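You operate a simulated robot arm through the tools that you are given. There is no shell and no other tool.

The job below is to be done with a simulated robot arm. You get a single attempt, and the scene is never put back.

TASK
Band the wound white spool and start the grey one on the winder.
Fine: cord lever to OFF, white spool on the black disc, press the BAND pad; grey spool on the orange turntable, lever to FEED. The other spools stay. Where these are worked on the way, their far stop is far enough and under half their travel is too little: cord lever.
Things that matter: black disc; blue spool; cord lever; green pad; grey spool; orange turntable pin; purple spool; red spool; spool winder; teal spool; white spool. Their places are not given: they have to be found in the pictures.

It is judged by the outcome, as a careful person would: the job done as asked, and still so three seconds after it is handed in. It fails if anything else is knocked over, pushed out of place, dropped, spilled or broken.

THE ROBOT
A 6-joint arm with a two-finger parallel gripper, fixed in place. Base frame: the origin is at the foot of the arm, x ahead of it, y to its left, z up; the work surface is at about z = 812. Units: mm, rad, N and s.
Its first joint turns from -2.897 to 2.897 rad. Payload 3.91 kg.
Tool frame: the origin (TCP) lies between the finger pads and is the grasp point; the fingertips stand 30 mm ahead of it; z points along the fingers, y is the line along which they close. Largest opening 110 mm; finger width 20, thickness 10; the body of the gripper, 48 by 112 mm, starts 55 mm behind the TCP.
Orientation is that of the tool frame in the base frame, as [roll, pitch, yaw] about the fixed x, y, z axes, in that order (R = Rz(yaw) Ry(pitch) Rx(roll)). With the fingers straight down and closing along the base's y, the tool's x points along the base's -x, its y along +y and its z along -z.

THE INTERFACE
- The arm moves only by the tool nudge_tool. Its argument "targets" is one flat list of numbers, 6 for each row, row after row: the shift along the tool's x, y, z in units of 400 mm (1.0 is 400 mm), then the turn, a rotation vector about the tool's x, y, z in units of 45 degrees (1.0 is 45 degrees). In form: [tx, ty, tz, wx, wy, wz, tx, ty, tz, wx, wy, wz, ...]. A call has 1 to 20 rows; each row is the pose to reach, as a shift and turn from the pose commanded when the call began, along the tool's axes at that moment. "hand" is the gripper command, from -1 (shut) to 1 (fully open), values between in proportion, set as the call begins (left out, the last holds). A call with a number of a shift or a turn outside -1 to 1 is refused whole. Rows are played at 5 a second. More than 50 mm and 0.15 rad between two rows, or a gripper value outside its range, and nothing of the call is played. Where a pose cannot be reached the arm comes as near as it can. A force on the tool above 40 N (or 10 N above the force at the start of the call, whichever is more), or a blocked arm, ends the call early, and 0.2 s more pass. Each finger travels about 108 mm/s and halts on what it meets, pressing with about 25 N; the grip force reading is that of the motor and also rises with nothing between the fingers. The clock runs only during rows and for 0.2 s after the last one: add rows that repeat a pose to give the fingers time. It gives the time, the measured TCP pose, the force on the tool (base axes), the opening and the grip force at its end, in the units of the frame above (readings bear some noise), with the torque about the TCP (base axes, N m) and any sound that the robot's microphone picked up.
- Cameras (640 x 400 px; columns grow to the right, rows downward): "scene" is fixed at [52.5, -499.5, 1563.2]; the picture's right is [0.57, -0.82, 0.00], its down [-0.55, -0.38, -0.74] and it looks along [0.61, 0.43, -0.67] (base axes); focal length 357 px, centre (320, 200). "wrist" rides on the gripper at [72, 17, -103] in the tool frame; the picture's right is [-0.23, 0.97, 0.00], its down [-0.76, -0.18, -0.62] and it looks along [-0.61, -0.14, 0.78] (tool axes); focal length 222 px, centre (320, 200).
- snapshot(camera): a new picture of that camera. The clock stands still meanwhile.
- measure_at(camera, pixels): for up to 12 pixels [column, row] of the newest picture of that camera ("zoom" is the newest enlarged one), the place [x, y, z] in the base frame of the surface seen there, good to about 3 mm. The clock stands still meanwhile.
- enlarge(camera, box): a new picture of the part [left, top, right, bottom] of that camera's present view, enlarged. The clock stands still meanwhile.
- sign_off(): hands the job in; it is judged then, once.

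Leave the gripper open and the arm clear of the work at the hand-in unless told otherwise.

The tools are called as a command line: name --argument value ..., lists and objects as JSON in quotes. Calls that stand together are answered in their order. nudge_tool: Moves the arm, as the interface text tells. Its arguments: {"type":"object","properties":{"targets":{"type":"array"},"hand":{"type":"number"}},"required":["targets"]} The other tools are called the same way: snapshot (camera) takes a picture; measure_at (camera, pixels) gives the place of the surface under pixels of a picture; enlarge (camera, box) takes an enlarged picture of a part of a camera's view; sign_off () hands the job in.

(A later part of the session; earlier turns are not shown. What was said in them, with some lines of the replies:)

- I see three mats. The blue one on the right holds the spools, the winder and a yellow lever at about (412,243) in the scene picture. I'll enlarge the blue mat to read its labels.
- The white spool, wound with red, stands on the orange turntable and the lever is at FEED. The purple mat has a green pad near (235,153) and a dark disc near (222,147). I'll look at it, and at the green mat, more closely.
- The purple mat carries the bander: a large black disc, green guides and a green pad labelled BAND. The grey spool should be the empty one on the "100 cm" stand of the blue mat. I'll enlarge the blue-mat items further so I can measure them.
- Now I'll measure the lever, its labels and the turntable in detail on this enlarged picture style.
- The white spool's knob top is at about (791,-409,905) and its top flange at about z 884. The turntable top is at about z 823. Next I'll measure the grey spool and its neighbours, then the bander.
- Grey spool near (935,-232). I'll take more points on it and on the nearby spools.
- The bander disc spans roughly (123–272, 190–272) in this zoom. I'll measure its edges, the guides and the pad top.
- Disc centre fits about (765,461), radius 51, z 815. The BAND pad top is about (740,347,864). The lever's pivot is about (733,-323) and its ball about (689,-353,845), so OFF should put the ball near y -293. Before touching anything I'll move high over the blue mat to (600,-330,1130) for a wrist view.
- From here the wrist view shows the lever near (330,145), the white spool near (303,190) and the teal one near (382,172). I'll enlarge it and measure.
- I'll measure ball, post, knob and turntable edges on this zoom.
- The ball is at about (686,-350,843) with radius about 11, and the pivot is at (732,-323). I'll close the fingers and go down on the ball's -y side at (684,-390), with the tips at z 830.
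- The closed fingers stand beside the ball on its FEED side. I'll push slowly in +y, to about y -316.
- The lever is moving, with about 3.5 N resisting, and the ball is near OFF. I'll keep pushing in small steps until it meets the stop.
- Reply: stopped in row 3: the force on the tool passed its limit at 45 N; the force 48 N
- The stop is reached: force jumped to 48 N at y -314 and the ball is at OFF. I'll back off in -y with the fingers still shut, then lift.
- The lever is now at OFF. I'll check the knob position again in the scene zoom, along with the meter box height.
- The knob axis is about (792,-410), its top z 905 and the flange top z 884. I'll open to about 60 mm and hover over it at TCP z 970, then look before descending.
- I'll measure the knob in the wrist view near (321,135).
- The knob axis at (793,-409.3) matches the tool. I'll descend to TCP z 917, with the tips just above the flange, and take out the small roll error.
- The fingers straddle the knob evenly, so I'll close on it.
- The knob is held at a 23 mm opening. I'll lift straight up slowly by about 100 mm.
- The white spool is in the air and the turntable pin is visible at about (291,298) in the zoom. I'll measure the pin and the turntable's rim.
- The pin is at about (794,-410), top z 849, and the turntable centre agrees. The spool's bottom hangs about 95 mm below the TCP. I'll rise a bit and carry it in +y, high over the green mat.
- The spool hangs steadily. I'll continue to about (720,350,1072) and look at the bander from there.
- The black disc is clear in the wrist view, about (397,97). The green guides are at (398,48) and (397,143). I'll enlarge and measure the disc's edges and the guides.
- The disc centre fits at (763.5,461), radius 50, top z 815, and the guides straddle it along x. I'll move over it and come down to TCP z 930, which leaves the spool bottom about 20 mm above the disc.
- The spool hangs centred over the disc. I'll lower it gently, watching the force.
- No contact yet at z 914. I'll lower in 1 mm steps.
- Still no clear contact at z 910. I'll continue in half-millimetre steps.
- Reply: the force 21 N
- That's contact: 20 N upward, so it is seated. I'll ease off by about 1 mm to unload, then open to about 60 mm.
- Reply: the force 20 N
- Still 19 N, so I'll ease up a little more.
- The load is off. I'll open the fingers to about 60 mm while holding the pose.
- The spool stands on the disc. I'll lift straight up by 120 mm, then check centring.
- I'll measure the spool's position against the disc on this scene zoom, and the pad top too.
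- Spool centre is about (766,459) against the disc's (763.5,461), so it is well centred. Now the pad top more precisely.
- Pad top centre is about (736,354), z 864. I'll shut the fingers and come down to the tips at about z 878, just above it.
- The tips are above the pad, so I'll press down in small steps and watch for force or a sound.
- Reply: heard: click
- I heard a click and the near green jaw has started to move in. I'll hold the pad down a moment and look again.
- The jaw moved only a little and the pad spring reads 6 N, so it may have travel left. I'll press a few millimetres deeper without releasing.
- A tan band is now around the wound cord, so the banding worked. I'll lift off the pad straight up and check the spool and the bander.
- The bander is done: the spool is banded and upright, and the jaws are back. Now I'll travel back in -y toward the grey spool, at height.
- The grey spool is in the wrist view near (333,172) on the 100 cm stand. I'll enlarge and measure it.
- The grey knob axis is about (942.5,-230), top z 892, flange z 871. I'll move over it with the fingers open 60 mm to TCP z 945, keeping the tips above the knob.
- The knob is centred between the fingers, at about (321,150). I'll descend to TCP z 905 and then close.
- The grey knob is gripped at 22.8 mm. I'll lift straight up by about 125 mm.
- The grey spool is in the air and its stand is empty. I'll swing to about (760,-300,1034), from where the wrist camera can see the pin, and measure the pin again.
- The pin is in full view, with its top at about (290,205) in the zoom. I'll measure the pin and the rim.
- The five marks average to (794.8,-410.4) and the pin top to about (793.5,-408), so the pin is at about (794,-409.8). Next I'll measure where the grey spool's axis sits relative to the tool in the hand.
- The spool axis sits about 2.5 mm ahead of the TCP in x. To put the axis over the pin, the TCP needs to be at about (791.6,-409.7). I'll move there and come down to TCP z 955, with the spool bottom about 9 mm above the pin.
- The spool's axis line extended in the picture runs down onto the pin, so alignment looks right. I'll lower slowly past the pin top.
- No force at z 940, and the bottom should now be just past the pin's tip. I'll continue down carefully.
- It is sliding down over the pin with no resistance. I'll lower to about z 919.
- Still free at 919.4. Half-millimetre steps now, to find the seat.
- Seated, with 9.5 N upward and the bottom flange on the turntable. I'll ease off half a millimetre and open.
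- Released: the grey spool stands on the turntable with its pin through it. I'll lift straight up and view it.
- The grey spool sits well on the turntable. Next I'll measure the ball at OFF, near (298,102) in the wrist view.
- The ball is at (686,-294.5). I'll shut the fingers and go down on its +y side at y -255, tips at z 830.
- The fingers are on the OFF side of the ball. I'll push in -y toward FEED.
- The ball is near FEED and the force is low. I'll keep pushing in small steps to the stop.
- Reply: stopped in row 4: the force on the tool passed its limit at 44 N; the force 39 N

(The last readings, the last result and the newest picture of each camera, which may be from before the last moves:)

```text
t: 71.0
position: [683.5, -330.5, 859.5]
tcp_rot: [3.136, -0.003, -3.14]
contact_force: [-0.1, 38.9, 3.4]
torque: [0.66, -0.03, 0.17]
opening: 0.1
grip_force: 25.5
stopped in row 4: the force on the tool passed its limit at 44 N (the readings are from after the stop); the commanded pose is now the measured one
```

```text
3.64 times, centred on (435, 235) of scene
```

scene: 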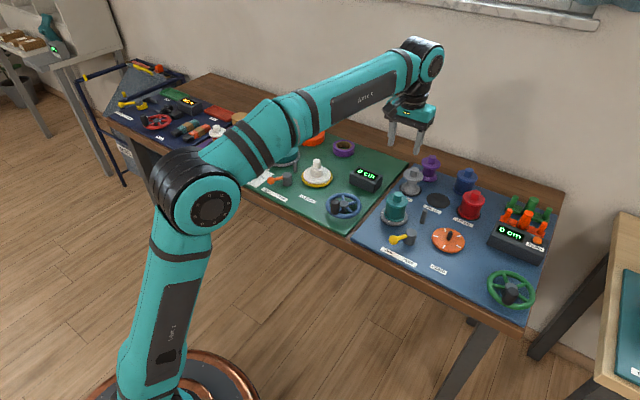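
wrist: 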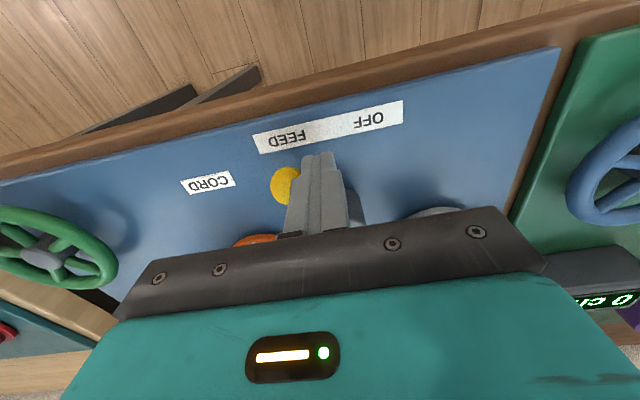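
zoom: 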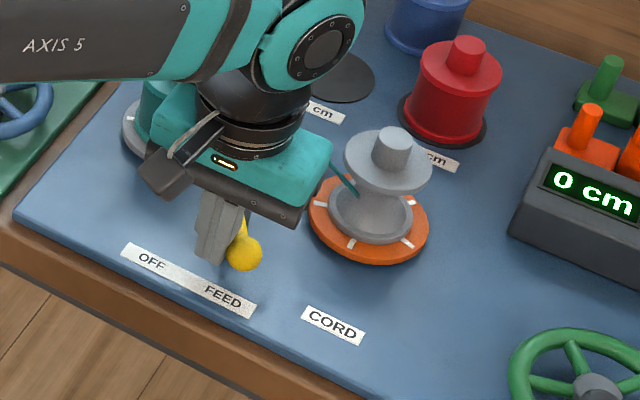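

The lever is at the FEED stop and a teal cord now runs to the grey spool. I'll back off in +y with the fingers shut, then lift clear.

nudge_tool --targets '[0, 0.02, 0, 0, 0, 0, 0, 0.045, 0, 0, 0, 0, 0, 0.05, -0.05, 0, 0, 0, 0, 0.05, -0.15, 0, 0, 0, 0, 0.05, -0.25, 0, 0, 0, 0, 0.05, -0.35, 0, 0, 0, 0, 0.05, -0.45, 0, 0, 0, 0, 0.05, -0.55, 0, 0, 0, 0, 0.05, -0.6, 0, 0, 0, 0, 0.05, -0.6, 0, 0, 0]'

snapshot --camera "wrist"

enlarge --camera "scene" --box '[370, 180, 500, 290]'

```text
t: 73.2
position: [682.7, -314.8, 1099.1]
tcp_rot: [3.137, -0.001, 3.142]
contact_force: [0.8, 0.3, -0.5]
torque: [0.0, 0.04, 0.0]
opening: 0.0
grip_force: 24.9
```

```text
taken
```

wrist: 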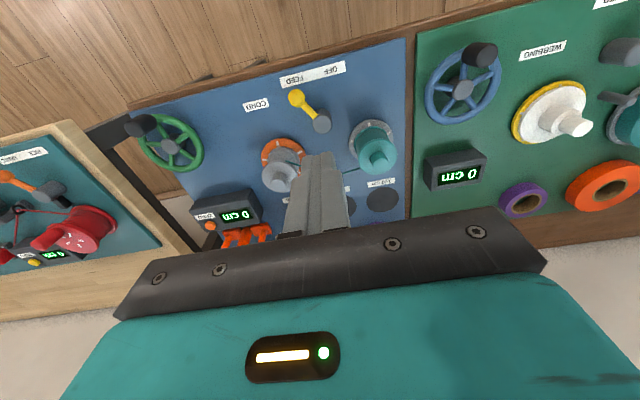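

```text
3.64 times, centred on (435, 235) of scene
```

zoom: 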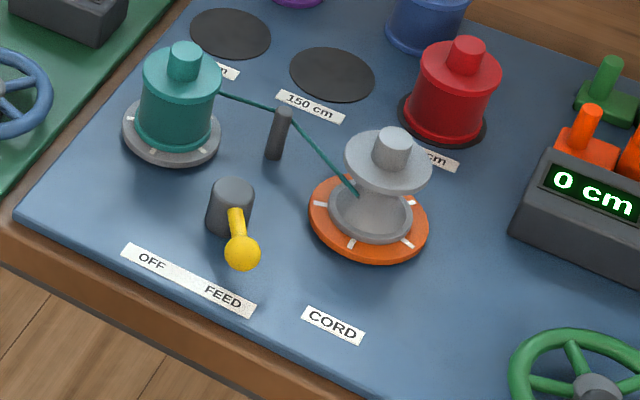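

The lever is at FEED and the cord runs from the teal spool around the guide to the grey spool. I'll move the arm clear toward (600,0,1120) and open the gripper there.

nudge_tool --targets '[0.02, 0.05, -0.02, 0, 0, 0, 0.05, 0.15, -0.05, 0, 0, 0, 0.08, 0.26, -0.06, 0, 0, 0, 0.11, 0.37, -0.06, 0, 0, 0, 0.14, 0.48, -0.06, 0, 0, 0, 0.17, 0.59, -0.06, 0, 0, 0, 0.2, 0.7, -0.06, 0, 0, 0, 0.2, 0.75, -0.06, 0, 0, 0, 0.2, 0.75, -0.06, 0, 0, 0]' --hand 1

snapshot --camera "scene"

enlarge --camera "scene" --box '[360, 130, 560, 310]'

snapshot --camera "wrist"

```text
t: 75.2
position: [603.5, -13.6, 1127.9]
tcp_rot: [3.136, -0.002, -3.141]
contact_force: [-0.1, -0.6, -0.4]
torque: [0.02, -0.04, -0.03]
opening: 109.9
grip_force: 0.1
```

```text
taken
```

scene: 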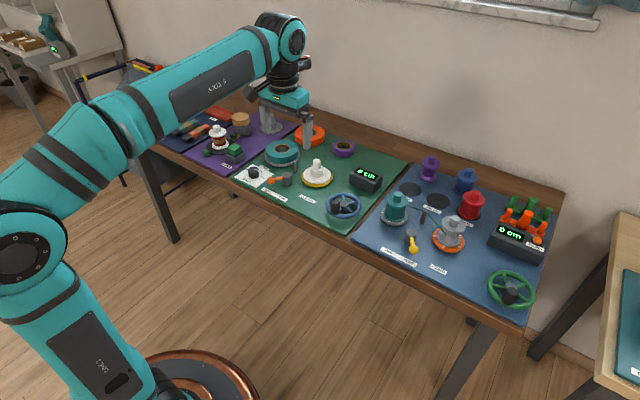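

```text
2.22 times, centred on (460, 220) of scene
```

zoom: 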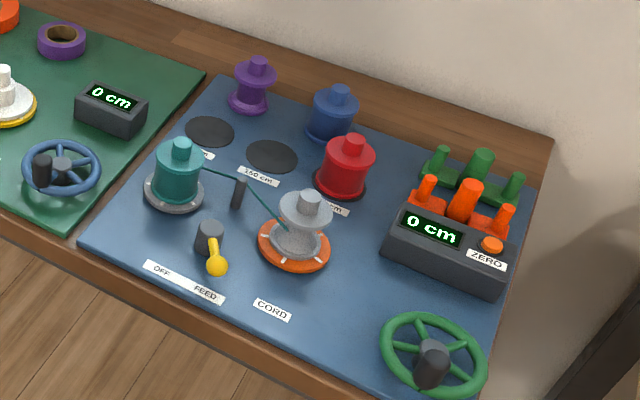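

```text
taken
```

wrist: 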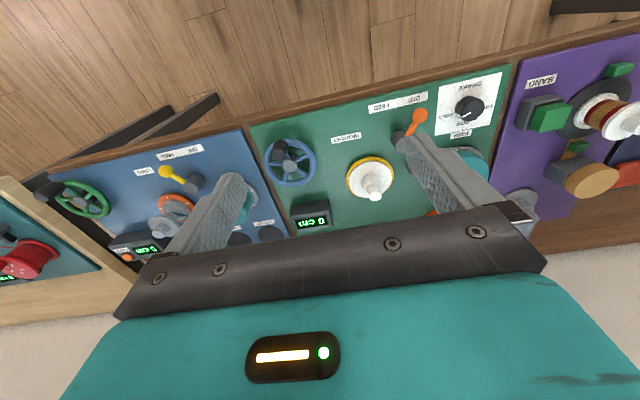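

Everything on the blue mat is in place. I'll take a last look at the bander.

enlarge --camera "scene" --box '[180, 100, 310, 190]'

```text
4.44 times, centred on (245, 145) of scene
```

zoom: 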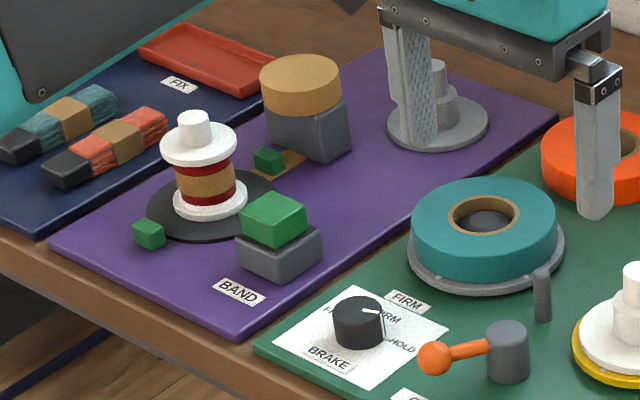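

The banded white spool stands on the black disc and the pad is released. The grey spool is on the turntable with the lever at FEED. The other spools haven't moved, and the arm is clear with the gripper open. Handing in.

sign_off

```text
The job is handed in.
```

The white spool is banded and the grey spool is started on the winder; the job is handed in. No result has come back yet.

- **Cord lever, OFF:** I pushed it to its far stop before moving any spool.
- **White spool:** it stands upright on the black disc. Pressing the BAND pad gave a click, and a tan band is visible around the cord. The pad and jaws have returned to rest.
- **Grey spool:** I took this to be the empty spool on the 100 cm stand. It is seated on the orange turntable with the pin through it.
- **Cord lever, FEED:** I pushed it back to its far stop. A teal cord now runs from the teal spool, around the guide post, to the grey spool.

The blue, purple, red and teal spools stayed where they were, and I saw nothing else knocked over or moved. The arm is clear of the work with the gripper open.
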